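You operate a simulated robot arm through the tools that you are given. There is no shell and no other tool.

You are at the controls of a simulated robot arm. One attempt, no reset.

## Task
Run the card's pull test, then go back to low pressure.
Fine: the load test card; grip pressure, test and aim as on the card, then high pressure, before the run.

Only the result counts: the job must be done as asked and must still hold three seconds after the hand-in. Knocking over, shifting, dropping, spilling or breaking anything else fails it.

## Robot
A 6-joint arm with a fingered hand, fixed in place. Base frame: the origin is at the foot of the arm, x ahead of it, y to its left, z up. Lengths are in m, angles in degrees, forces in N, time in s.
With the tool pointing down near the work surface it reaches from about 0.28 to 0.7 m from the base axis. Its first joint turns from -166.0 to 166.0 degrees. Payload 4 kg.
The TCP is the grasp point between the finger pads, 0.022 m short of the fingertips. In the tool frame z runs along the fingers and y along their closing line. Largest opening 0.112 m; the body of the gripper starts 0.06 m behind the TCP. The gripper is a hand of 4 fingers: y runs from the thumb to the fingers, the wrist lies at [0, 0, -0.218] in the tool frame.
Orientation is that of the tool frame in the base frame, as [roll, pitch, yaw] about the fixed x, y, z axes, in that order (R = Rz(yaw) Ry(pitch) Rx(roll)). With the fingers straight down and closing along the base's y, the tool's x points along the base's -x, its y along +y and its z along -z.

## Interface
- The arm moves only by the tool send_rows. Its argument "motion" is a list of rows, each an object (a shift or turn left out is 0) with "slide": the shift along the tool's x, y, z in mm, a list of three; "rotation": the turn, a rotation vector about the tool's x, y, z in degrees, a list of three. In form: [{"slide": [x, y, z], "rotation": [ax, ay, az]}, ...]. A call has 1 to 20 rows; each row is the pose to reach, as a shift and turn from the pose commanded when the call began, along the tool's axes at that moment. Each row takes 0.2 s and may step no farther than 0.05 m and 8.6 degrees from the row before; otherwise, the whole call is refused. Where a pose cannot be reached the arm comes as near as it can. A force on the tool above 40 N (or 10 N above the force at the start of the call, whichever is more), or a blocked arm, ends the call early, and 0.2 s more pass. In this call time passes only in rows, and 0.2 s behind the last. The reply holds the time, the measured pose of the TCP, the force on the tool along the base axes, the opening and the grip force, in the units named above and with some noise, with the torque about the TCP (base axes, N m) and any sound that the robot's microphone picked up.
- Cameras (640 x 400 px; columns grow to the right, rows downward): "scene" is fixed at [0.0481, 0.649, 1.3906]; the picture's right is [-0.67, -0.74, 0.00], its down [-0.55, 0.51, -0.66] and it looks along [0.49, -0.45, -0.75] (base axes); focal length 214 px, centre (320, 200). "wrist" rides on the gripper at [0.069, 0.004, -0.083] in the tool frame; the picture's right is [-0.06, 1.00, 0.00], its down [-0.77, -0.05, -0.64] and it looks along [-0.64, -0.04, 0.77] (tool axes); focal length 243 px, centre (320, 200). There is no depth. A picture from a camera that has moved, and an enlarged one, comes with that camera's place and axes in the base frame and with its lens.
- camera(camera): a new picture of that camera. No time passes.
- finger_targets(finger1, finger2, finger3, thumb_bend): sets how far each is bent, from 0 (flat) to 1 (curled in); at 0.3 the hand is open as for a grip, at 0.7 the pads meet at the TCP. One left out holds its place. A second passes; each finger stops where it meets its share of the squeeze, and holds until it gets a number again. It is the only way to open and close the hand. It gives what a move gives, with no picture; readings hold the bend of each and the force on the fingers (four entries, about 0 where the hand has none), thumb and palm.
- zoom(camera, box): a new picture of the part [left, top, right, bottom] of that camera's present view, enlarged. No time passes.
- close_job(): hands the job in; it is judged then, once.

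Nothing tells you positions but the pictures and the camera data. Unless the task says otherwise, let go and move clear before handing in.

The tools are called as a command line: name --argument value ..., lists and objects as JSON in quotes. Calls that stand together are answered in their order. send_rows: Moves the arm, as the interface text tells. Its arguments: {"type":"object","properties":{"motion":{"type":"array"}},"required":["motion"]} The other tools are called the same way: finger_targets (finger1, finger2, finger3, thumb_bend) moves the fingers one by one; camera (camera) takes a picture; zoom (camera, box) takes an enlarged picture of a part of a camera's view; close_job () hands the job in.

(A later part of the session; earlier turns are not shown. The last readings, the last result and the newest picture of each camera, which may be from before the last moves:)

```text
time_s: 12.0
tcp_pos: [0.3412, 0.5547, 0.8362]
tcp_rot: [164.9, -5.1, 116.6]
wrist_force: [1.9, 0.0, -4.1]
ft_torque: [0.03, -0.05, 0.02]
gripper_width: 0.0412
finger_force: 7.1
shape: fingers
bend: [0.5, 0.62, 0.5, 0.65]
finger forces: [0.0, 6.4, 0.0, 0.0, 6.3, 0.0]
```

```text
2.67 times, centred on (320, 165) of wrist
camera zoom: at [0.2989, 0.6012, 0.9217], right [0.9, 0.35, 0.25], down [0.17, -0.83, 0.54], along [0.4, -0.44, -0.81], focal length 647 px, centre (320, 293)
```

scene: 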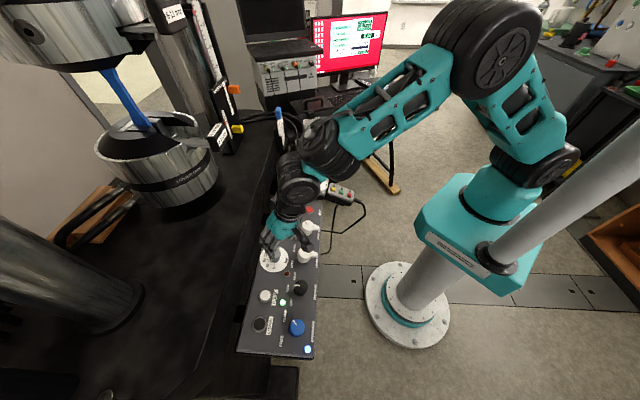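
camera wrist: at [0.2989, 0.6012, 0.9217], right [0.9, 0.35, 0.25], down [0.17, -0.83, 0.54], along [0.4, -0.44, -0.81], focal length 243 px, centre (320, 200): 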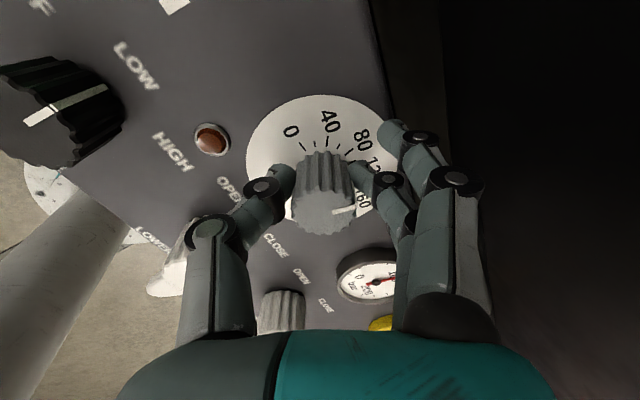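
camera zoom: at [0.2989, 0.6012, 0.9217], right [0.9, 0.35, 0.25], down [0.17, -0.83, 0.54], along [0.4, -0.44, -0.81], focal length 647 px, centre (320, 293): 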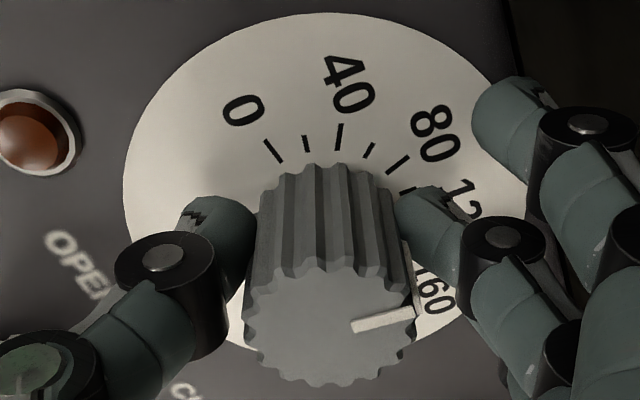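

The gauge now reads about 99 to 100 bar by the rectified tick geometry. I'll let go, back off along the tool axis and check the gauge from a clearer view.

finger_targets --finger2 0.5 --thumb_bend 0.5

send_rows --motion '[{"slide": [0, 0, -20]}, {"slide": [0, 0, -45]}, {"slide": [0, 0, -75]}, {"slide": [0, 0, -105]}]'

camera --camera "wrist"

zoom --camera "scene" --box '[240, 210, 330, 280]'

```text
time_s: 13.0
tcp_pos: [0.3422, 0.5545, 0.8368]
tcp_rot: [164.8, -5.0, 116.8]
wrist_force: [-0.1, 0.1, -0.7]
ft_torque: [-0.03, 0.0, -0.01]
gripper_width: 0.0566
finger_force: 0.1
shape: fingers
bend: [0.5, 0.5, 0.5, 0.5]
finger forces: [0.1, 0.1, 0.1, 0.0, 0.0, 0.0]
```

```text
time_s: 14.0
tcp_pos: [0.3216, 0.5348, 0.9373]
tcp_rot: [164.9, -5.0, 116.8]
wrist_force: [0.7, 0.0, -0.5]
ft_torque: [0.0, 0.01, -0.05]
gripper_width: 0.0568
finger_force: 0.0
shape: fingers
bend: [0.5, 0.5, 0.5, 0.5]
finger forces: [0.0, 0.1, 0.0, 0.1, 0.0, 0.0]
```

```text
taken
camera wrist: at [0.2778, 0.5817, 1.0224], right [0.9, 0.35, 0.25], down [0.17, -0.83, 0.54], along [0.4, -0.44, -0.81], focal length 243 px, centre (320, 200)
```

wrist: 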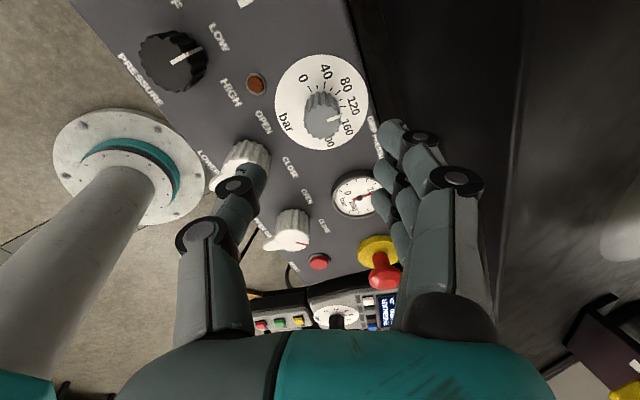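

```text
5.71 times, centred on (285, 245) of scene
camera zoom: at [0.0481, 0.649, 1.3906], right [-0.67, -0.74, 0.0], down [-0.55, 0.51, -0.66], along [0.49, -0.45, -0.75], focal length 1226 px, centre (520, -57)
```

zoom: 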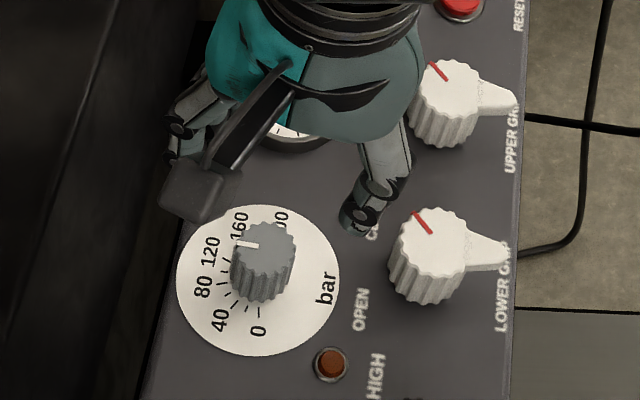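

zoom --camera "scene" --box '[255, 238, 305, 270]'

zoom --camera "wrist" --box '[320, 165, 400, 225]'

zoom --camera "wrist" --box '[120, 20, 280, 120]'

```text
12.50 times, centred on (280, 254) of scene
camera zoom: at [0.0481, 0.649, 1.3906], right [-0.67, -0.74, 0.0], down [-0.55, 0.51, -0.66], along [0.49, -0.45, -0.75], focal length 2681 px, centre (820, -475)
```

zoom: 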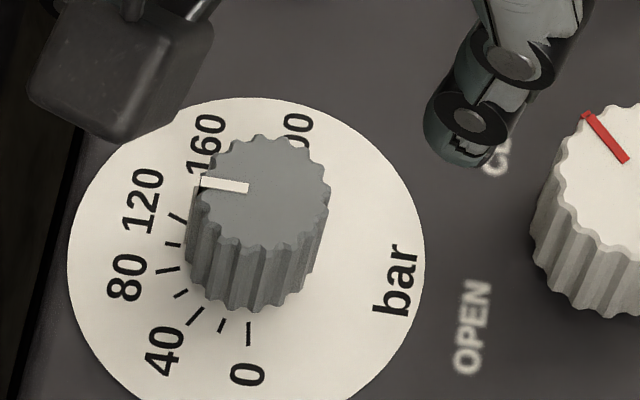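

```text
6.67 times, centred on (360, 195) of wrist
camera zoom: at [0.2778, 0.5817, 1.0224], right [0.9, 0.35, 0.25], down [0.17, -0.83, 0.54], along [0.4, -0.44, -0.81], focal length 1618 px, centre (53, 233)
```

zoom: 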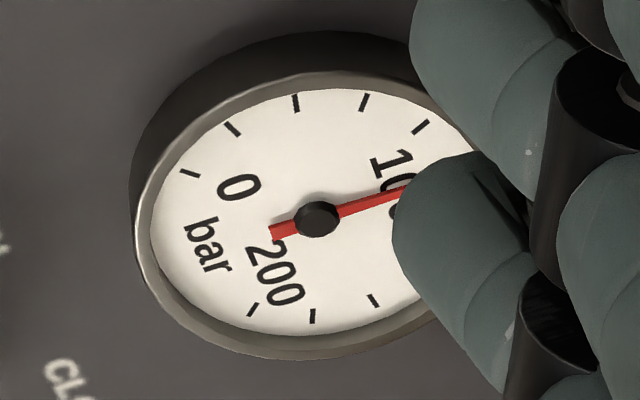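

```text
4.00 times, centred on (200, 70) of wrist
camera zoom: at [0.2778, 0.5817, 1.0224], right [0.9, 0.35, 0.25], down [0.17, -0.83, 0.54], along [0.4, -0.44, -0.81], focal length 970 px, centre (800, 720)
```

zoom: 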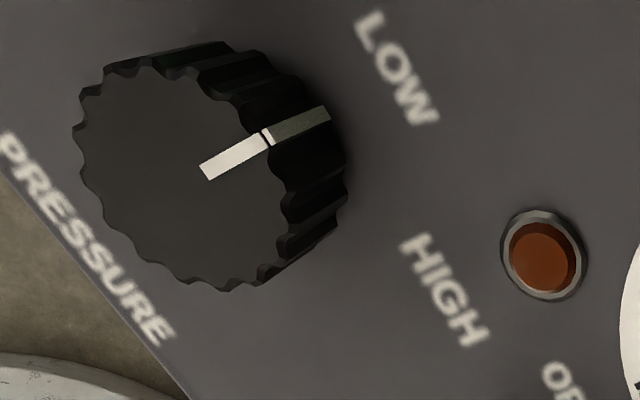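

Both the gauge (about 100 bar) and the dial mark agree, so grip pressure is set. Next is the AIM dial on the handset at about (0.5015, 0.247, 0.803), so I'll move there high above the panel.

send_rows --motion '[{"slide": [-20, 0, -25], "rotation": [0, 0, 0]}, {"slide": [-60, 0, -40], "rotation": [-0.1, -0.5, 0]}, {"slide": [-100, 0, -51], "rotation": [-0.2, -1, 0]}, {"slide": [-140, 0, -51], "rotation": [-0.3, -1.5, 0]}, {"slide": [-180, 0, -51], "rotation": [-0.4, -2, 0]}, {"slide": [-220, 0, -51], "rotation": [-0.5, -2.5, 0]}, {"slide": [-260, 0, -51], "rotation": [-0.6, -3, 0]}, {"slide": [-300, 0, -51], "rotation": [-0.67, -3, 0]}, {"slide": [-340, 0.6, -51], "rotation": [-0.67, -3.03, 0]}]'

camera --camera "wrist"

camera --camera "scene"

```text
time_s: 16.0
tcp_pos: [0.4648, 0.2184, 0.9578]
tcp_rot: [164.2, -2.2, 115.8]
wrist_force: [0.7, 0.2, -0.1]
ft_torque: [0.0, -0.01, 0.03]
gripper_width: 0.0567
finger_force: 0.1
shape: fingers
bend: [0.5, 0.5, 0.5, 0.5]
finger forces: [0.0, 0.1, 0.1, 0.0, 0.1, 0.1]
```

```text
taken
camera wrist: at [0.4198, 0.27, 1.0383], right [0.9, 0.35, 0.27], down [0.14, -0.81, 0.57], along [0.42, -0.48, -0.77], focal length 243 px, centre (320, 200)
```

wrist: 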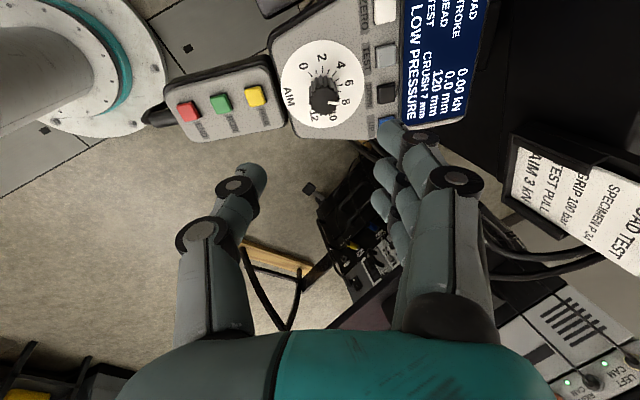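

```text
taken
```

scene: 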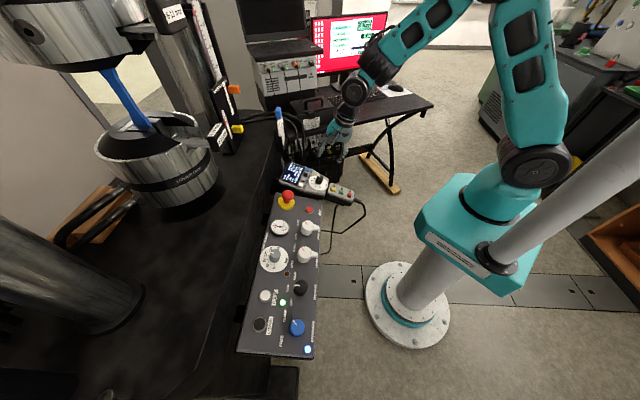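

I now have a good view of the handset and card. I'll zoom in to confirm the card text and measure the AIM dial.

zoom --camera "wrist" --box '[500, 120, 640, 290]'

zoom --camera "wrist" --box '[260, 20, 400, 140]'

zoom --camera "wrist" --box '[320, 0, 500, 130]'

```text
2.35 times, centred on (570, 205) of wrist
camera zoom: at [0.4198, 0.27, 1.0383], right [0.9, 0.35, 0.27], down [0.14, -0.81, 0.57], along [0.42, -0.48, -0.77], focal length 571 px, centre (-268, 188)
```

zoom: 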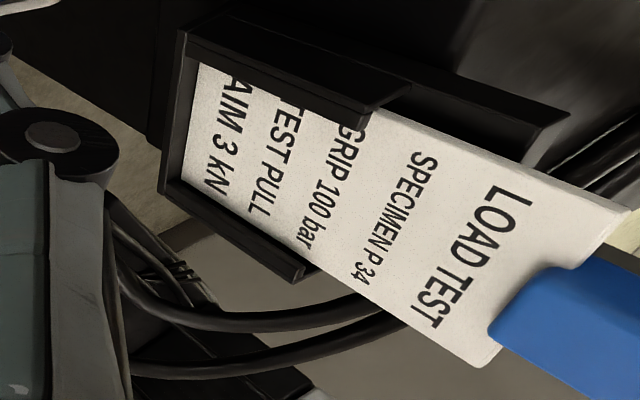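

```text
3.33 times, centred on (330, 80) of wrist
camera zoom: at [0.4198, 0.27, 1.0383], right [0.9, 0.35, 0.27], down [0.14, -0.81, 0.57], along [0.42, -0.48, -0.77], focal length 809 px, centre (287, 600)
```

zoom: 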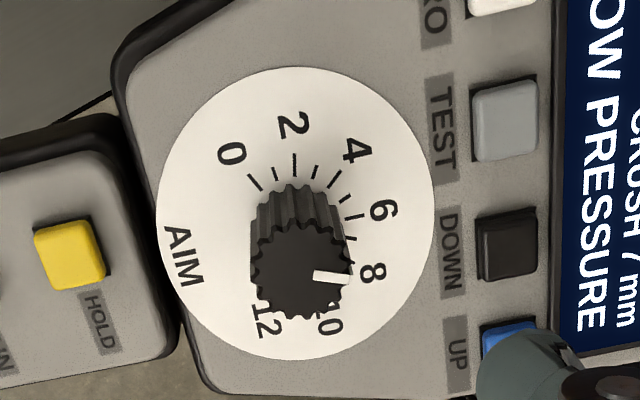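

```text
3.08 times, centred on (410, 65) of wrist
camera zoom: at [0.4198, 0.27, 1.0383], right [0.9, 0.35, 0.27], down [0.14, -0.81, 0.57], along [0.42, -0.48, -0.77], focal length 746 px, centre (43, 615)
```

zoom: 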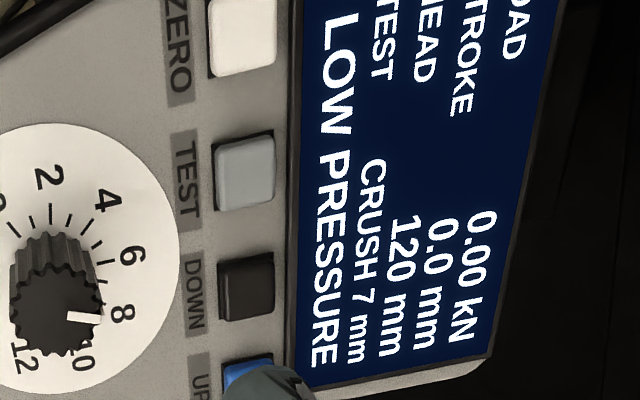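

The card is confirmed: specimen P 34, grip 100 bar, test PULL, aim 3 kN. The AIM mark reads 7 at 20° per unit, so I need −80°. The dial lies about (2, 2.5) mm off the tool axis and 160 mm ahead, so I'll descend in stages.

finger_targets --finger1 0.53 --finger2 0.53 --finger3 0.53 --thumb_bend 0.53

send_rows --motion '[{"slide": [0.5, 0.6, 20]}, {"slide": [1, 1.2, 40]}, {"slide": [1.5, 1.9, 60]}, {"slide": [2, 2.5, 80]}]'

zoom --camera "wrist" --box '[220, 30, 440, 200]'

zoom --camera "scene" --box '[270, 120, 370, 210]'

```text
time_s: 17.0
tcp_pos: [0.4649, 0.2202, 0.9562]
tcp_rot: [164.1, -2.2, 115.8]
wrist_force: [1.0, 0.3, 0.1]
ft_torque: [-0.03, -0.03, -0.02]
gripper_width: 0.05
finger_force: 0.0
shape: fingers
bend: [0.53, 0.53, 0.53, 0.53]
finger forces: [0.1, 0.0, 0.0, 0.1, 0.0, 0.0]
```

```text
time_s: 18.0
tcp_pos: [0.4854, 0.2357, 0.8794]
tcp_rot: [164.2, -2.2, 116.0]
wrist_force: [1.0, 0.1, -0.2]
ft_torque: [0.01, 0.03, -0.01]
gripper_width: 0.0501
finger_force: 0.1
shape: fingers
bend: [0.53, 0.53, 0.53, 0.53]
finger forces: [0.1, 0.0, 0.0, 0.0, 0.1, 0.0]
```

```text
2.35 times, centred on (330, 115) of wrist
camera zoom: at [0.4394, 0.2864, 0.9618], right [0.9, 0.35, 0.27], down [0.14, -0.81, 0.57], along [0.42, -0.48, -0.77], focal length 571 px, centre (296, 400)
```

zoom: 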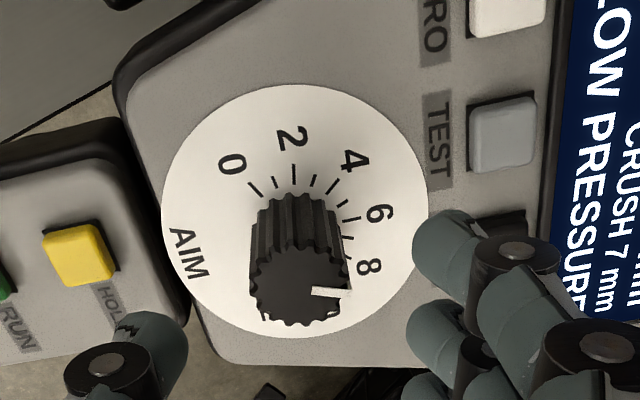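

```text
4.44 times, centred on (320, 165) of scene
camera zoom: at [0.0481, 0.649, 1.3906], right [-0.67, -0.74, 0.0], down [-0.55, 0.51, -0.66], along [0.49, -0.45, -0.75], focal length 953 px, centre (320, 356)
```

zoom: 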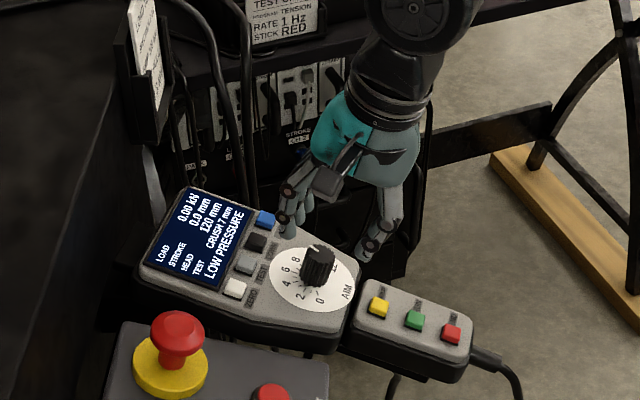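

The depth estimate is consistent, with 79 mm left to the dial face and an offset of only about 1 mm. I'll go down 46 mm with a small correction.

send_rows --motion '[{"slide": [-0.4, -0.1, 12]}, {"slide": [-0.8, -0.2, 24]}, {"slide": [-1.3, -0.3, 36]}, {"slide": [-1.3, -0.3, 46]}]'

camera --camera "wrist"

zoom --camera "scene" --box '[270, 130, 370, 210]'

```text
time_s: 19.0
tcp_pos: [0.4959, 0.2423, 0.8352]
tcp_rot: [164.2, -2.1, 115.9]
wrist_force: [-0.1, 0.4, 0.2]
ft_torque: [-0.01, -0.02, -0.02]
gripper_width: 0.05
finger_force: 0.1
shape: fingers
bend: [0.53, 0.53, 0.53, 0.53]
finger forces: [0.1, 0.0, 0.0, 0.1, 0.0, 0.0]
```

```text
taken
camera wrist: at [0.4497, 0.293, 0.9169], right [0.9, 0.35, 0.27], down [0.14, -0.81, 0.57], along [0.42, -0.48, -0.77], focal length 243 px, centre (320, 200)
```

wrist: 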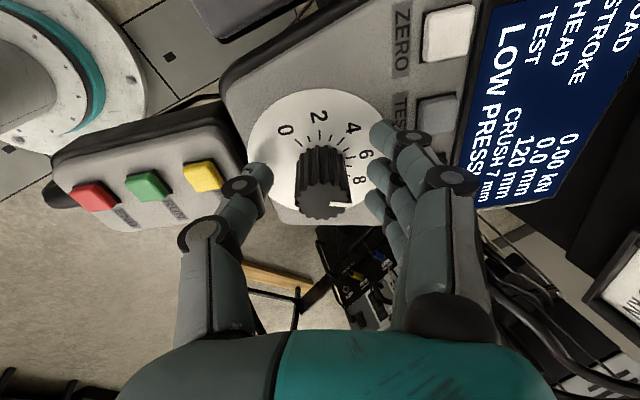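

```text
5.00 times, centred on (320, 170) of scene
camera zoom: at [0.0481, 0.649, 1.3906], right [-0.67, -0.74, 0.0], down [-0.55, 0.51, -0.66], along [0.49, -0.45, -0.75], focal length 1072 px, centre (320, 350)
```

zoom: 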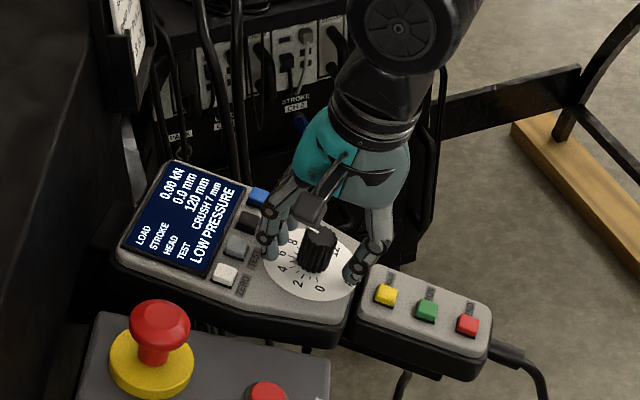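

The AIM knob is centred between the thumb and finger 2, and the fingertips are clear of the buttons. I'll pinch it with finger 2 and the thumb.

finger_targets --finger2 0.7 --thumb_bend 0.7

zoom --camera "wrist" --box '[220, 60, 440, 230]'

```text
time_s: 20.0
tcp_pos: [0.4942, 0.2422, 0.8348]
tcp_rot: [164.3, -2.2, 115.9]
wrist_force: [-1.4, 0.3, -5.0]
ft_torque: [0.04, 0.02, -0.02]
gripper_width: 0.0367
finger_force: 6.4
shape: fingers
bend: [0.53, 0.62, 0.53, 0.66]
finger forces: [0.1, 5.0, 0.1, 0.0, 7.1, 0.0]
```

```text
2.35 times, centred on (330, 145) of wrist
camera zoom: at [0.4497, 0.293, 0.917], right [0.9, 0.35, 0.27], down [0.14, -0.81, 0.57], along [0.42, -0.48, -0.77], focal length 571 px, centre (296, 329)
```

zoom: 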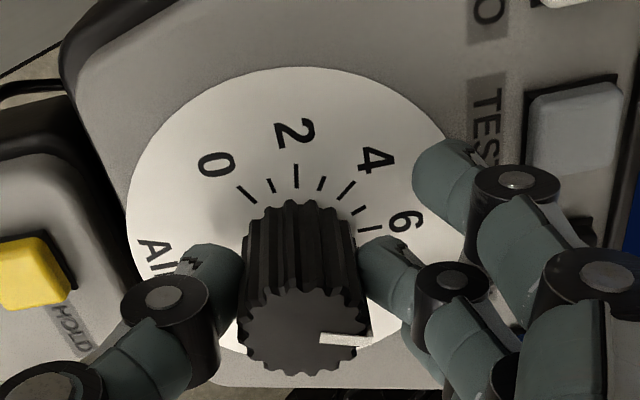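

The grip is good and the knob axis is within 1 mm of the tool axis. I'll turn −40° first and check the screen.

send_rows --motion '[{"rotation": [0, 0, -7]}, {"rotation": [0, 0, -14]}, {"rotation": [0, 0, -21]}, {"rotation": [0, 0, -28]}, {"rotation": [0, 0, -35]}, {"rotation": [0, 0, -40]}]'

camera --camera "wrist"

zoom --camera "scene" --box '[280, 155, 340, 200]'

```text
time_s: 21.4
tcp_pos: [0.4946, 0.243, 0.8349]
tcp_rot: [166.4, 8.4, 154.6]
wrist_force: [2.0, -4.0, -6.4]
ft_torque: [0.0, -0.05, 0.0]
gripper_width: 0.0372
finger_force: 5.8
shape: fingers
bend: [0.53, 0.63, 0.53, 0.66]
finger forces: [0.1, 4.2, 0.0, 0.1, 7.6, 0.1]
```

```text
taken
camera wrist: at [0.4153, 0.2623, 0.9043], right [0.44, 0.86, 0.24], down [0.52, -0.47, 0.72], along [0.73, -0.19, -0.65], focal length 243 px, centre (320, 200)
```

wrist: 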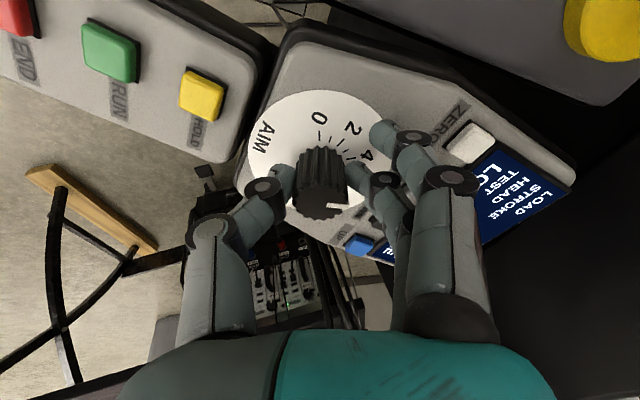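

```text
8.89 times, centred on (310, 178) of scene
camera zoom: at [0.0481, 0.649, 1.3906], right [-0.67, -0.74, 0.0], down [-0.55, 0.51, -0.66], along [0.49, -0.45, -0.75], focal length 1906 px, centre (409, 400)
```

zoom: 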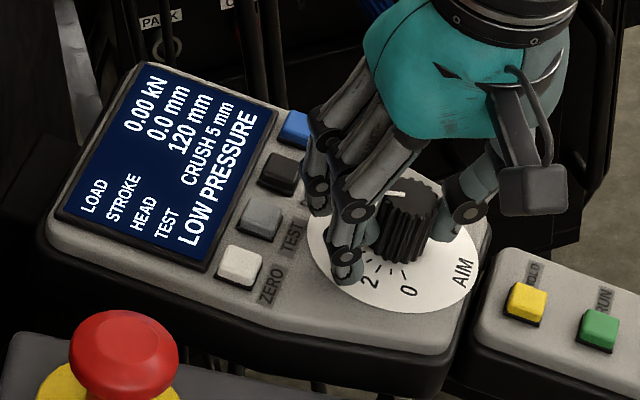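

The screen now shows CRUSH 5 mm, so the knob follows exactly. I'll turn the remaining −40°.

send_rows --motion '[{"rotation": [0, 0, -7]}, {"rotation": [0, 0, -14]}, {"rotation": [0, 0, -21]}, {"rotation": [0, 0, -28]}, {"rotation": [0, 0, -35]}, {"rotation": [0, 0, -40]}]'

camera --camera "wrist"

zoom --camera "scene" --box '[280, 155, 340, 200]'

```text
time_s: 22.8
tcp_pos: [0.4939, 0.2412, 0.8359]
tcp_rot: [174.9, 15.1, -165.1]
wrist_force: [0.5, -3.7, -7.1]
ft_torque: [-0.01, 0.04, 0.03]
gripper_width: 0.0382
finger_force: 6.3
shape: fingers
bend: [0.53, 0.63, 0.53, 0.65]
finger forces: [0.0, 4.5, 0.1, 0.0, 8.5, 0.0]
```

```text
taken
camera wrist: at [0.4097, 0.2157, 0.8959], right [-0.22, 0.97, 0.1], down [0.58, 0.05, 0.81], along [0.78, 0.24, -0.57], focal length 243 px, centre (320, 200)
```

wrist: 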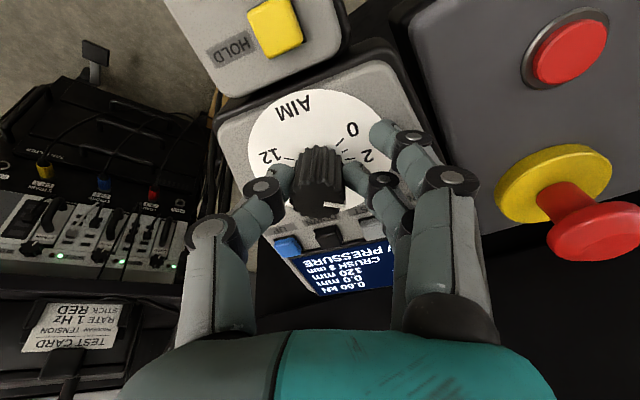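

```text
8.89 times, centred on (310, 178) of scene
camera zoom: at [0.0481, 0.649, 1.3906], right [-0.67, -0.74, 0.0], down [-0.55, 0.51, -0.66], along [0.49, -0.45, -0.75], focal length 1906 px, centre (409, 400)
```

zoom: 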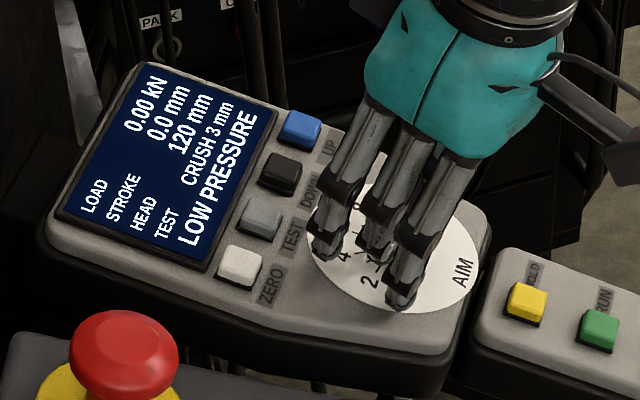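

The screen appears to read CRUSH 3 mm. I'll check it closely along with the dial mark.

zoom --camera "wrist" --box '[240, 80, 440, 205]'

zoom --camera "scene" --box '[280, 162, 312, 190]'

zoom --camera "wrist" --box '[270, 220, 400, 300]'

```text
3.20 times, centred on (340, 142) of wrist
camera zoom: at [0.4097, 0.2157, 0.8959], right [-0.22, 0.97, 0.1], down [0.58, 0.05, 0.81], along [0.78, 0.24, -0.57], focal length 776 px, centre (256, 384)
```

zoom: 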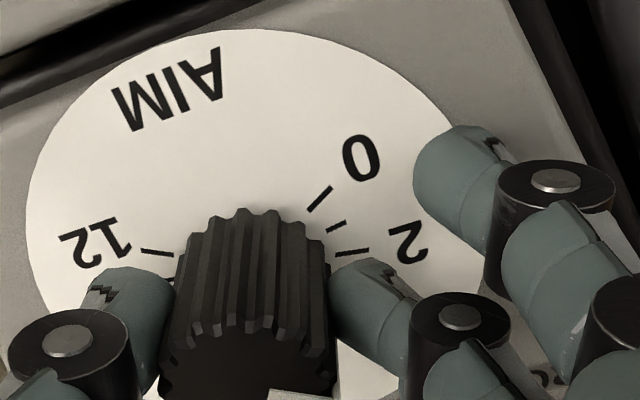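

```text
14.29 times, centred on (296, 176) of scene
camera zoom: at [0.0481, 0.649, 1.3906], right [-0.67, -0.74, 0.0], down [-0.55, 0.51, -0.66], along [0.49, -0.45, -0.75], focal length 3064 px, centre (663, 543)
```

zoom: 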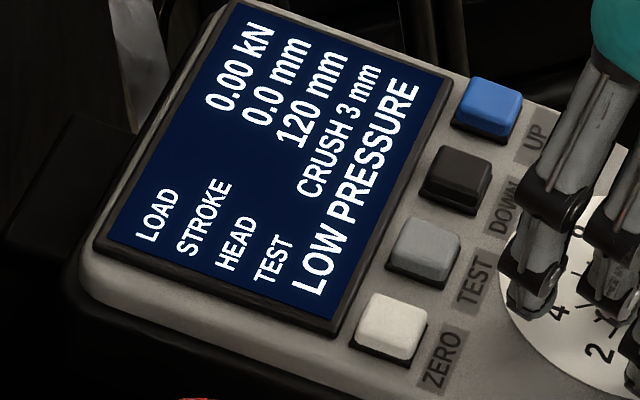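

```text
4.92 times, centred on (335, 260) of wrist
camera zoom: at [0.4097, 0.2157, 0.8959], right [-0.22, 0.97, 0.1], down [0.58, 0.05, 0.81], along [0.78, 0.24, -0.57], focal length 1194 px, centre (246, -95)
```

zoom: 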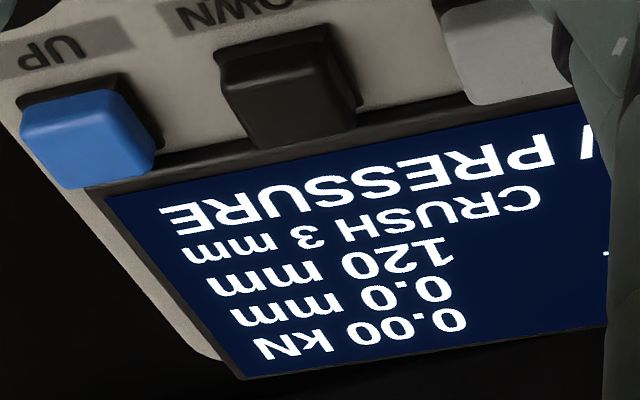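

The screen reads CRUSH 3 mm, so AIM is at 3. I'll release, back off, and tuck all fingers except finger 1 for pressing TEST.

finger_targets --finger2 0.53 --thumb_bend 0.53

send_rows --motion '[{"slide": [0, 0, -15]}, {"slide": [0, 0, -35]}, {"slide": [0, 0, -60]}, {"slide": [0, 0, -90]}]'

finger_targets --finger1 0.6 --finger2 1.0 --finger3 1.0 --thumb_bend 0.9

camera --camera "wrist"

zoom --camera "scene" --box '[270, 110, 370, 200]'

```text
time_s: 23.8
tcp_pos: [0.494, 0.2416, 0.8358]
tcp_rot: [174.9, 15.1, -165.1]
wrist_force: [0.2, -1.0, 0.3]
ft_torque: [-0.01, -0.01, 0.02]
gripper_width: 0.0493
finger_force: 0.2
shape: fingers
bend: [0.53, 0.53, 0.53, 0.53]
finger forces: [0.0, 0.0, 0.1, 0.1, 0.1, 0.1]
```

```text
time_s: 24.8
tcp_pos: [0.4732, 0.2291, 0.9242]
tcp_rot: [175.0, 15.2, -165.1]
wrist_force: [0.1, -0.2, 0.0]
ft_torque: [0.04, -0.06, 0.0]
gripper_width: 0.0491
finger_force: 0.1
shape: fingers
bend: [0.53, 0.53, 0.53, 0.53]
finger forces: [0.0, 0.1, 0.0, 0.0, 0.0, 0.1]
```

```text
time_s: 25.8
tcp_pos: [0.4737, 0.229, 0.9248]
tcp_rot: [174.9, 15.1, -165.1]
wrist_force: [0.2, 0.8, -0.2]
ft_torque: [0.02, 0.0, 0.02]
gripper_width: 0.014
finger_force: 0.1
shape: fingers
bend: [0.6, 0.89, 1.0, 0.84]
finger forces: [0.0, 0.0, 0.0, 0.0, 0.0, 0.0]
```

```text
taken
camera wrist: at [0.3885, 0.2029, 0.9843], right [-0.22, 0.97, 0.1], down [0.58, 0.05, 0.81], along [0.78, 0.24, -0.57], focal length 243 px, centre (320, 200)
```

wrist: 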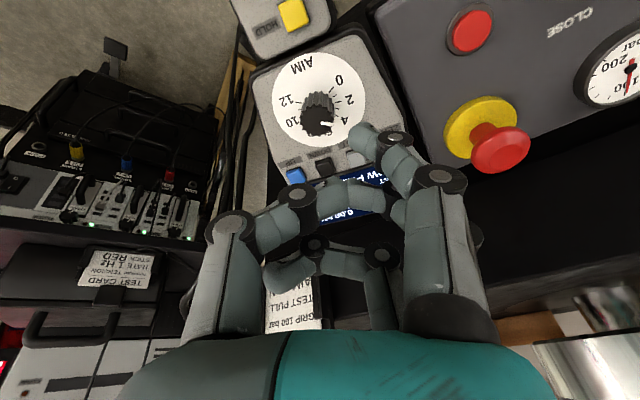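

```text
4.44 times, centred on (320, 155) of scene
camera zoom: at [0.0481, 0.649, 1.3906], right [-0.67, -0.74, 0.0], down [-0.55, 0.51, -0.66], along [0.49, -0.45, -0.75], focal length 953 px, centre (320, 400)
```

zoom: 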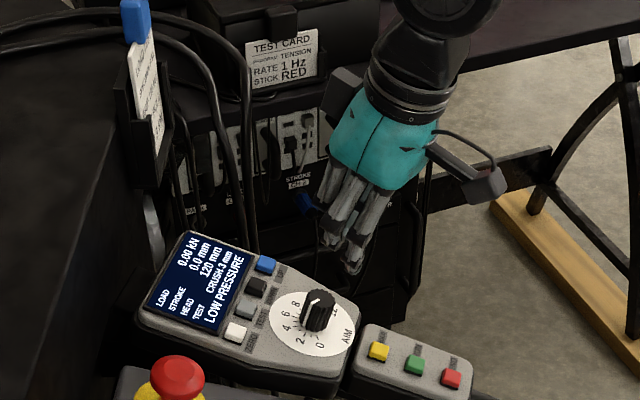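

zoom --camera "wrist" --box '[260, 90, 440, 210]'

zoom --camera "scene" --box '[320, 135, 370, 180]'

```text
3.33 times, centred on (350, 150) of wrist
camera zoom: at [0.3885, 0.2029, 0.9843], right [-0.22, 0.97, 0.1], down [0.58, 0.05, 0.81], along [0.78, 0.24, -0.57], focal length 809 px, centre (220, 367)
```

zoom: 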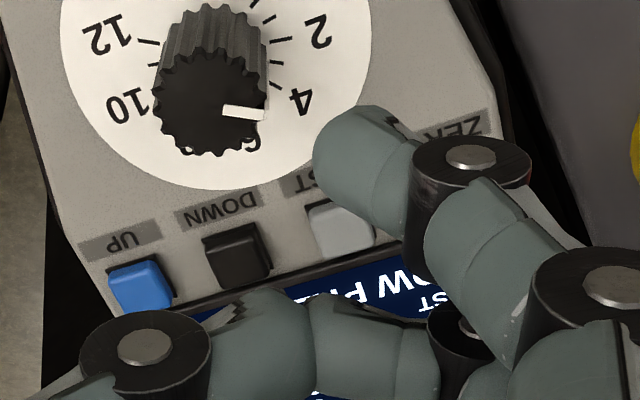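

```text
8.89 times, centred on (345, 158) of scene
camera zoom: at [0.0481, 0.649, 1.3906], right [-0.67, -0.74, 0.0], down [-0.55, 0.51, -0.66], along [0.49, -0.45, -0.75], focal length 1906 px, centre (98, 578)
```

zoom: 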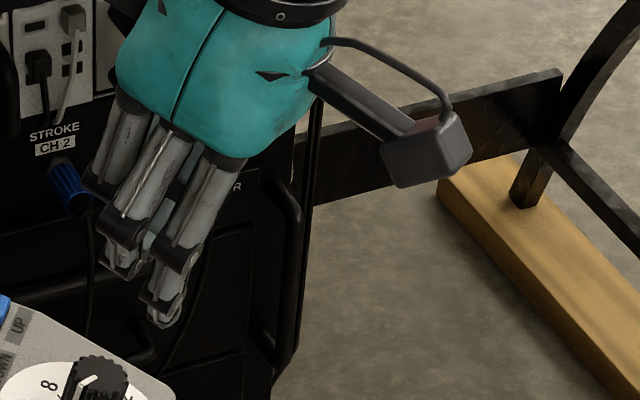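

By triangulation the finger 1 tip sits at tool (0.024, 0.017, 0.026), and TEST is at about (0.539, 0.2905, 0.821). I'll move so the tip hovers about 30 mm over TEST and check before pressing.

send_rows --motion '[{"slide": [-35, 7, 0]}, {"slide": [-73.2, 14.6, 10]}, {"slide": [-73.2, 14.6, 40]}, {"slide": [-73.2, 14.6, 68]}]'

zoom --camera "wrist" --box '[260, 90, 440, 210]'

zoom --camera "scene" --box '[275, 135, 355, 195]'

```text
time_s: 26.8
tcp_pos: [0.5524, 0.2704, 0.8788]
tcp_rot: [175.0, 15.2, -165.1]
wrist_force: [0.3, 0.4, -0.8]
ft_torque: [0.0, -0.01, 0.0]
gripper_width: 0.0141
finger_force: 0.1
shape: fingers
bend: [0.6, 0.89, 1.0, 0.85]
finger forces: [0.0, 0.0, 0.0, 0.0, 0.0, 0.1]
```

```text
3.33 times, centred on (350, 150) of wrist
camera zoom: at [0.4678, 0.2444, 0.9381], right [-0.22, 0.97, 0.1], down [0.58, 0.05, 0.81], along [0.78, 0.24, -0.57], focal length 809 px, centre (220, 367)
```

zoom: 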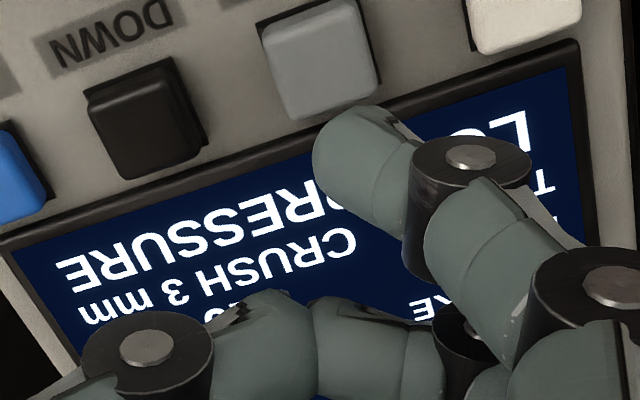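

```text
6.67 times, centred on (315, 165) of scene
camera zoom: at [0.0481, 0.649, 1.3906], right [-0.67, -0.74, 0.0], down [-0.55, 0.51, -0.66], along [0.49, -0.45, -0.75], focal length 1430 px, centre (353, 433)
```

zoom: 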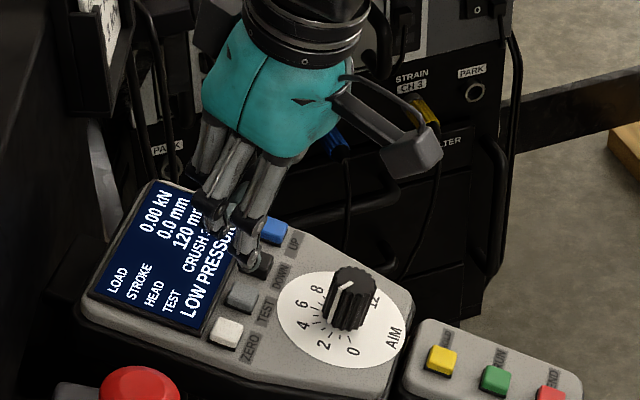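

The tip is about 3 mm off the TEST centre line, so I'll correct by (−3, +1.5) mm and approach to just above the button.

send_rows --motion '[{"slide": [-3, 1.5, 10]}, {"slide": [-3, 1.5, 20]}, {"slide": [-3, 1.5, 27]}]'

zoom --camera "wrist" --box '[260, 70, 440, 190]'

zoom --camera "scene" --box '[280, 150, 340, 195]'

```text
time_s: 27.6
tcp_pos: [0.5629, 0.2774, 0.8542]
tcp_rot: [174.9, 15.2, -165.0]
wrist_force: [-7.2, -1.0, 12.4]
ft_torque: [0.2, 0.44, 0.15]
gripper_width: 0.0133
finger_force: 6.9
shape: fingers
bend: [0.64, 0.89, 1.0, 0.85]
finger forces: [14.1, 0.0, 0.1, 0.0, 0.0, 0.1]
heard: click
```

```text
3.33 times, centred on (350, 130) of wrist
camera zoom: at [0.477, 0.2518, 0.9134], right [-0.22, 0.97, 0.1], down [0.58, 0.05, 0.81], along [0.78, 0.24, -0.57], focal length 809 px, centre (220, 433)
```

zoom: 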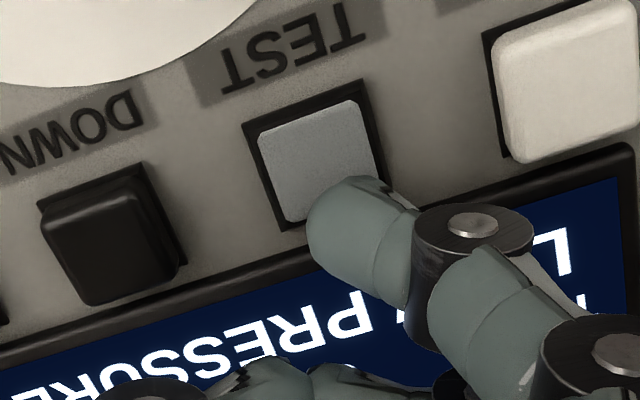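

```text
8.89 times, centred on (310, 172) of scene
camera zoom: at [0.0481, 0.649, 1.3906], right [-0.67, -0.74, 0.0], down [-0.55, 0.51, -0.66], along [0.49, -0.45, -0.75], focal length 1906 px, centre (409, 444)
```

zoom: 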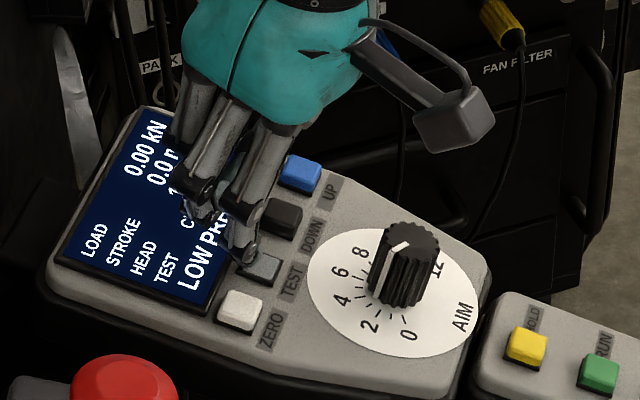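

A click was heard and the TEST button is down. I'll lift straight off and read the screen.

send_rows --motion '[{"slide": [0, 0, -15]}, {"slide": [0, 0, -35]}, {"slide": [30, 0, -60]}, {"slide": [60, 0, -80]}]'

zoom --camera "scene" --box '[280, 155, 320, 190]'

camera --camera "wrist"

```text
time_s: 28.6
tcp_pos: [0.4901, 0.2485, 0.9119]
tcp_rot: [174.8, 15.1, -165.2]
wrist_force: [-0.5, -0.5, 0.4]
ft_torque: [-0.01, -0.01, -0.03]
gripper_width: 0.0146
finger_force: 0.1
shape: fingers
bend: [0.6, 0.89, 1.0, 0.85]
finger forces: [0.1, 0.0, 0.0, 0.1, 0.0, 0.0]
```

```text
11.43 times, centred on (300, 172) of scene
camera zoom: at [0.0481, 0.649, 1.3906], right [-0.67, -0.74, 0.0], down [-0.55, 0.51, -0.66], along [0.49, -0.45, -0.75], focal length 2451 px, centre (549, 514)
```

zoom: 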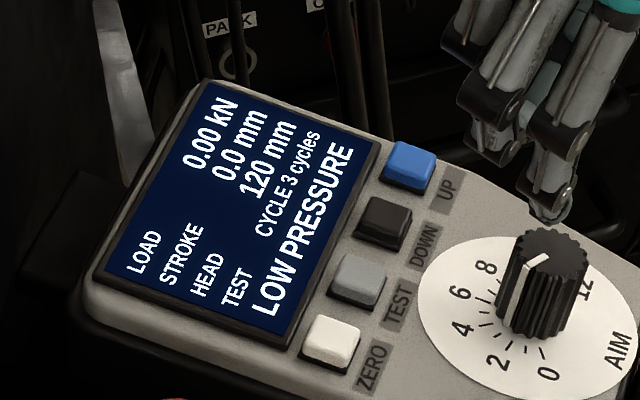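

```text
taken
camera wrist: at [0.4047, 0.2226, 0.9721], right [-0.22, 0.97, 0.1], down [0.58, 0.05, 0.81], along [0.78, 0.24, -0.57], focal length 243 px, centre (320, 200)
```

wrist: 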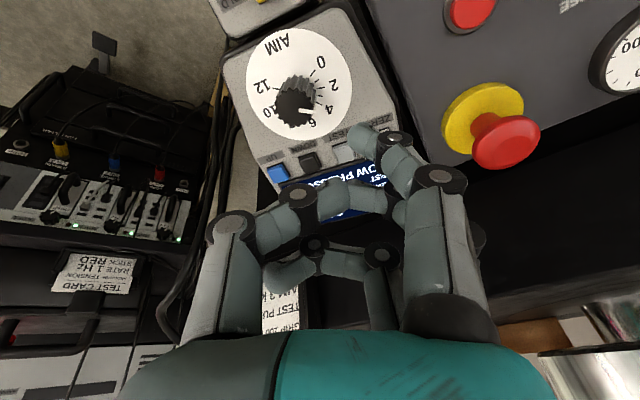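

The screen now shows CYCLE 3 cycles, so TEST steps through the modes and I need to press again. This time I'll aim 6 mm nearer the button centre, press once and come back.

send_rows --motion '[{"slide": [-27, 0, 0]}, {"slide": [-54, 0, 10]}, {"slide": [-54, 0, 40]}, {"slide": [-54, 0, 62]}, {"slide": [-54, 0, 74]}, {"slide": [-54, 0, 79]}, {"slide": [-54, 0, 62]}, {"slide": [-54, 0, 30]}, {"slide": [-40, 0, 0]}, {"slide": [0, 0, 0]}]'

zoom --camera "scene" --box '[280, 155, 320, 190]'

```text
time_s: 30.8
tcp_pos: [0.4885, 0.2513, 0.9135]
tcp_rot: [174.8, 15.1, -165.1]
wrist_force: [0.5, -0.9, 0.1]
ft_torque: [0.0, -0.05, -0.02]
gripper_width: 0.0139
finger_force: 0.0
shape: fingers
bend: [0.6, 0.9, 1.0, 0.85]
finger forces: [0.0, 0.0, 0.1, 0.0, 0.0, 0.1]
heard: click
```

```text
11.43 times, centred on (300, 172) of scene
camera zoom: at [0.0481, 0.649, 1.3906], right [-0.67, -0.74, 0.0], down [-0.55, 0.51, -0.66], along [0.49, -0.45, -0.75], focal length 2451 px, centre (549, 514)
```

zoom: 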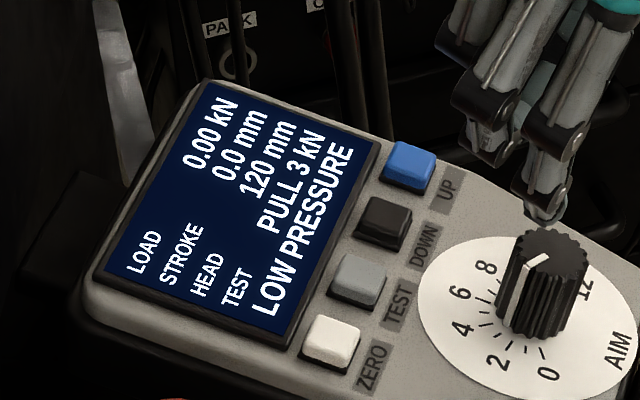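

The screen now reads PULL 3 kN. I'll check the AIM dial mark closely before going to the PRESSURE knob.

zoom --camera "scene" --box '[304, 168, 334, 192]'

zoom --camera "wrist" --box '[230, 20, 370, 150]'

zoom --camera "scene" --box '[250, 215, 310, 275]'

```text
16.00 times, centred on (319, 180) of scene
camera zoom: at [0.0481, 0.649, 1.3906], right [-0.67, -0.74, 0.0], down [-0.55, 0.51, -0.66], along [0.49, -0.45, -0.75], focal length 3432 px, centre (336, 520)
```

zoom: 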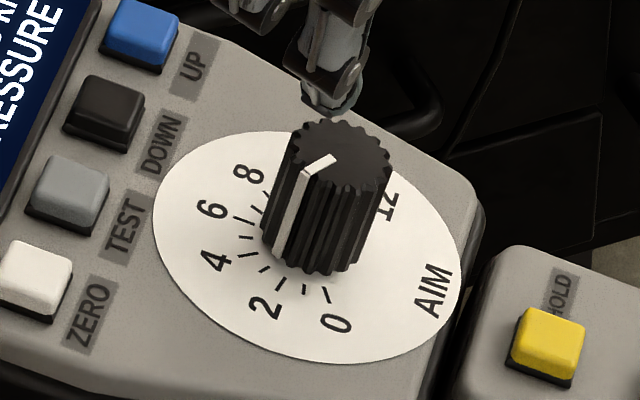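

```text
3.08 times, centred on (300, 85) of wrist
camera zoom: at [0.404, 0.2253, 0.9738], right [-0.22, 0.97, 0.1], down [0.58, 0.05, 0.81], along [0.78, 0.24, -0.57], focal length 746 px, centre (382, 554)
```

zoom: 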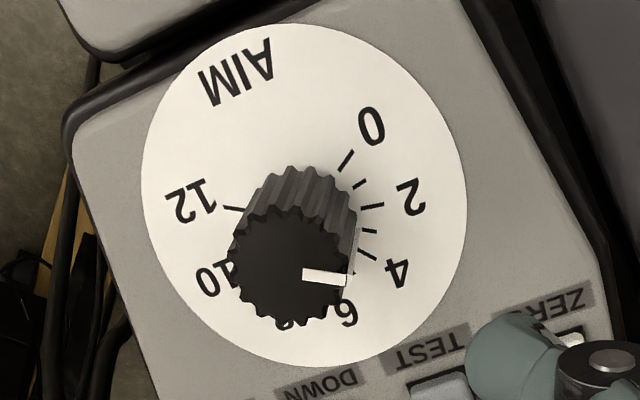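

```text
6.67 times, centred on (280, 245) of scene
camera zoom: at [0.0481, 0.649, 1.3906], right [-0.67, -0.74, 0.0], down [-0.55, 0.51, -0.66], along [0.49, -0.45, -0.75], focal length 1430 px, centre (587, -100)
```

zoom: 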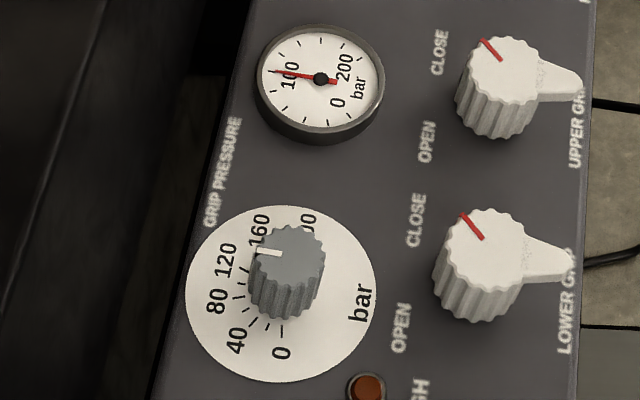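

The AIM mark lines up with 3. The gauge is clearly visible in the scene view now, so I'll read it once more.

zoom --camera "scene" --box '[268, 216, 292, 238]'

zoom --camera "scene" --box '[260, 268, 330, 318]'

```text
16.00 times, centred on (280, 227) of scene
camera zoom: at [0.0481, 0.649, 1.3906], right [-0.67, -0.74, 0.0], down [-0.55, 0.51, -0.66], along [0.49, -0.45, -0.75], focal length 3432 px, centre (960, -232)
```

zoom: 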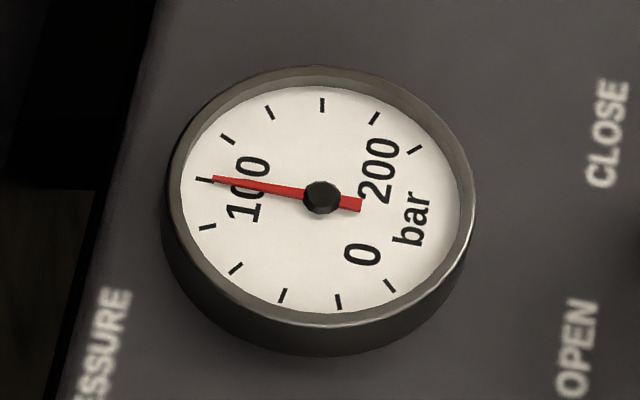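

```text
8.00 times, centred on (295, 293) of scene
camera zoom: at [0.0481, 0.649, 1.3906], right [-0.67, -0.74, 0.0], down [-0.55, 0.51, -0.66], along [0.49, -0.45, -0.75], focal length 1716 px, centre (520, -544)
```

zoom: 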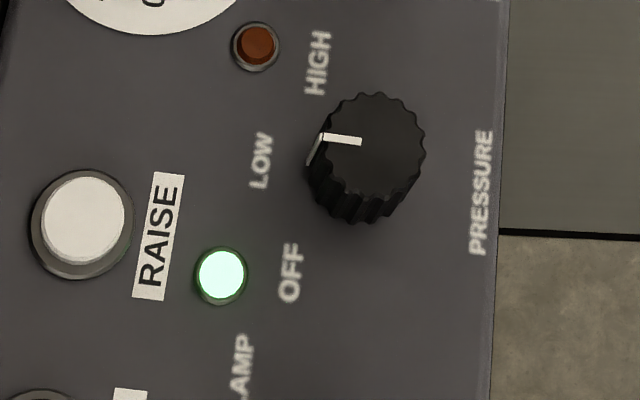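

The gauge needle is on 100, AIM is 3 and the mode is PULL. Next is the PRESSURE knob, which I place at about (0.239, 0.554, 0.783) and about 40 mm wide. I'll travel above the panel with the closing line set along its long edge so the fingers miss the lamps.

send_rows --motion '[{"slide": [10, 20, -25], "rotation": [-0.3, 0, -2.9]}, {"slide": [38, 60, -45], "rotation": [-0.6, 0.1, -5.8]}, {"slide": [57, 100, -45], "rotation": [-0.9, 0.1, -8.7]}, {"slide": [76, 140, -45], "rotation": [-1.2, 0.2, -11.6]}, {"slide": [98, 180, -45], "rotation": [-1.5, 0.2, -14.5]}, {"slide": [120, 220, -45], "rotation": [-1.8, 0.2, -17.4]}, {"slide": [142, 260, -45], "rotation": [-2.2, 0.3, -20.3]}, {"slide": [163, 298, -40], "rotation": [-2.5, 0.3, -23.2]}, {"slide": [180, 330, -25], "rotation": [-2.8, 0.4, -26.1]}, {"slide": [189.5, 342.9, -15.6], "rotation": [-3.08, 0.4, -29]}]'

finger_targets --finger1 0.45 --finger2 0.45 --finger3 0.45 --thumb_bend 0.45

camera --camera "wrist"

camera --camera "scene"

```text
refused: row 2 steps farther than a row can; nothing moved
```

```text
time_s: 31.8
tcp_pos: [0.4897, 0.252, 0.9134]
tcp_rot: [174.9, 15.1, -165.1]
wrist_force: [-0.6, -0.2, -0.7]
ft_torque: [0.04, 0.01, 0.02]
gripper_width: 0.071
finger_force: 0.0
shape: fingers
bend: [0.45, 0.45, 0.45, 0.45]
finger forces: [0.0, 0.0, 0.1, 0.0, 0.1, 0.0]
```

```text
taken
camera wrist: at [0.4043, 0.2254, 0.9737], right [-0.22, 0.97, 0.1], down [0.58, 0.05, 0.81], along [0.78, 0.24, -0.57], focal length 243 px, centre (320, 200)
```

wrist: 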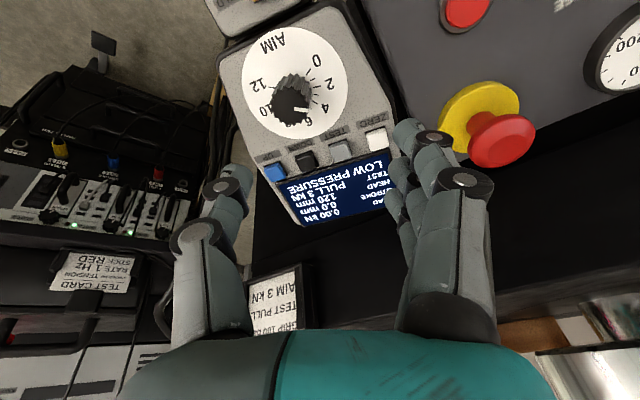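

```text
taken
```

scene: 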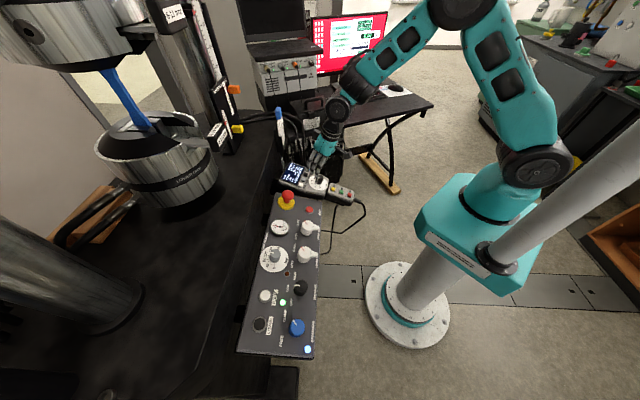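

That move was refused because one step was too long. Nothing moved except the fingers, which opened in free air. I'll repeat it with smaller steps, rising first to clear the E-stop.

send_rows --motion '[{"slide": [0, 0, -35], "rotation": [0, 0, 0]}, {"slide": [18, 30, -55], "rotation": [-0.3, 0, -2.9]}, {"slide": [38, 68, -60], "rotation": [-0.6, 0.1, -5.8]}, {"slide": [58, 106, -60], "rotation": [-0.9, 0.1, -8.7]}, {"slide": [79, 144, -60], "rotation": [-1.2, 0.2, -11.6]}, {"slide": [100, 182, -60], "rotation": [-1.5, 0.2, -14.5]}, {"slide": [121, 220, -60], "rotation": [-1.8, 0.2, -17.4]}, {"slide": [142, 258, -60], "rotation": [-2.2, 0.3, -20.3]}, {"slide": [163, 296, -50], "rotation": [-2.5, 0.3, -23.2]}, {"slide": [180, 328, -32], "rotation": [-2.8, 0.4, -26.1]}, {"slide": [189.5, 342.9, -15.6], "rotation": [-3.08, 0.4, -29]}]'

camera --camera "wrist"

camera --camera "scene"

```text
time_s: 34.2
tcp_pos: [0.2115, 0.5288, 0.9059]
tcp_rot: [-180.0, 16.0, -134.9]
wrist_force: [0.0, 0.1, -0.5]
ft_torque: [0.01, 0.0, 0.01]
gripper_width: 0.0708
finger_force: 0.0
shape: fingers
bend: [0.45, 0.45, 0.45, 0.45]
finger forces: [0.1, 0.0, 0.0, 0.1, 0.0, 0.0]
```

```text
taken
camera wrist: at [0.1448, 0.4682, 0.9648], right [-0.66, 0.75, 0.02], down [0.43, 0.36, 0.83], along [0.61, 0.56, -0.56], focal length 243 px, centre (320, 200)
```

wrist: 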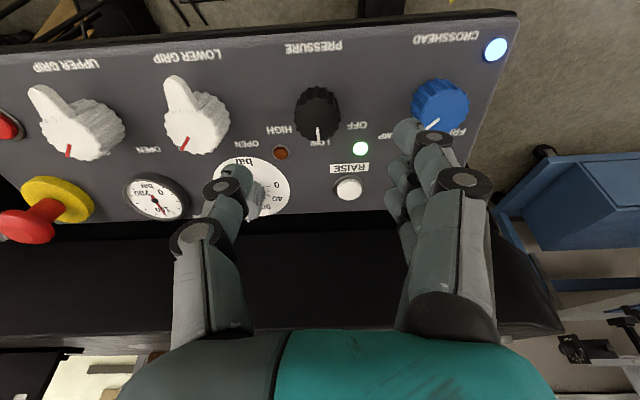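

```text
taken
```

scene: 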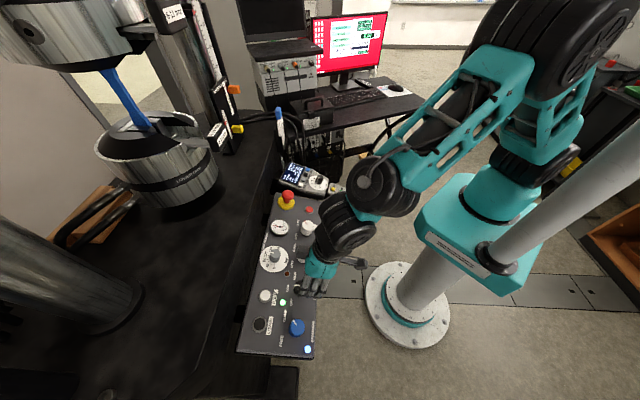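

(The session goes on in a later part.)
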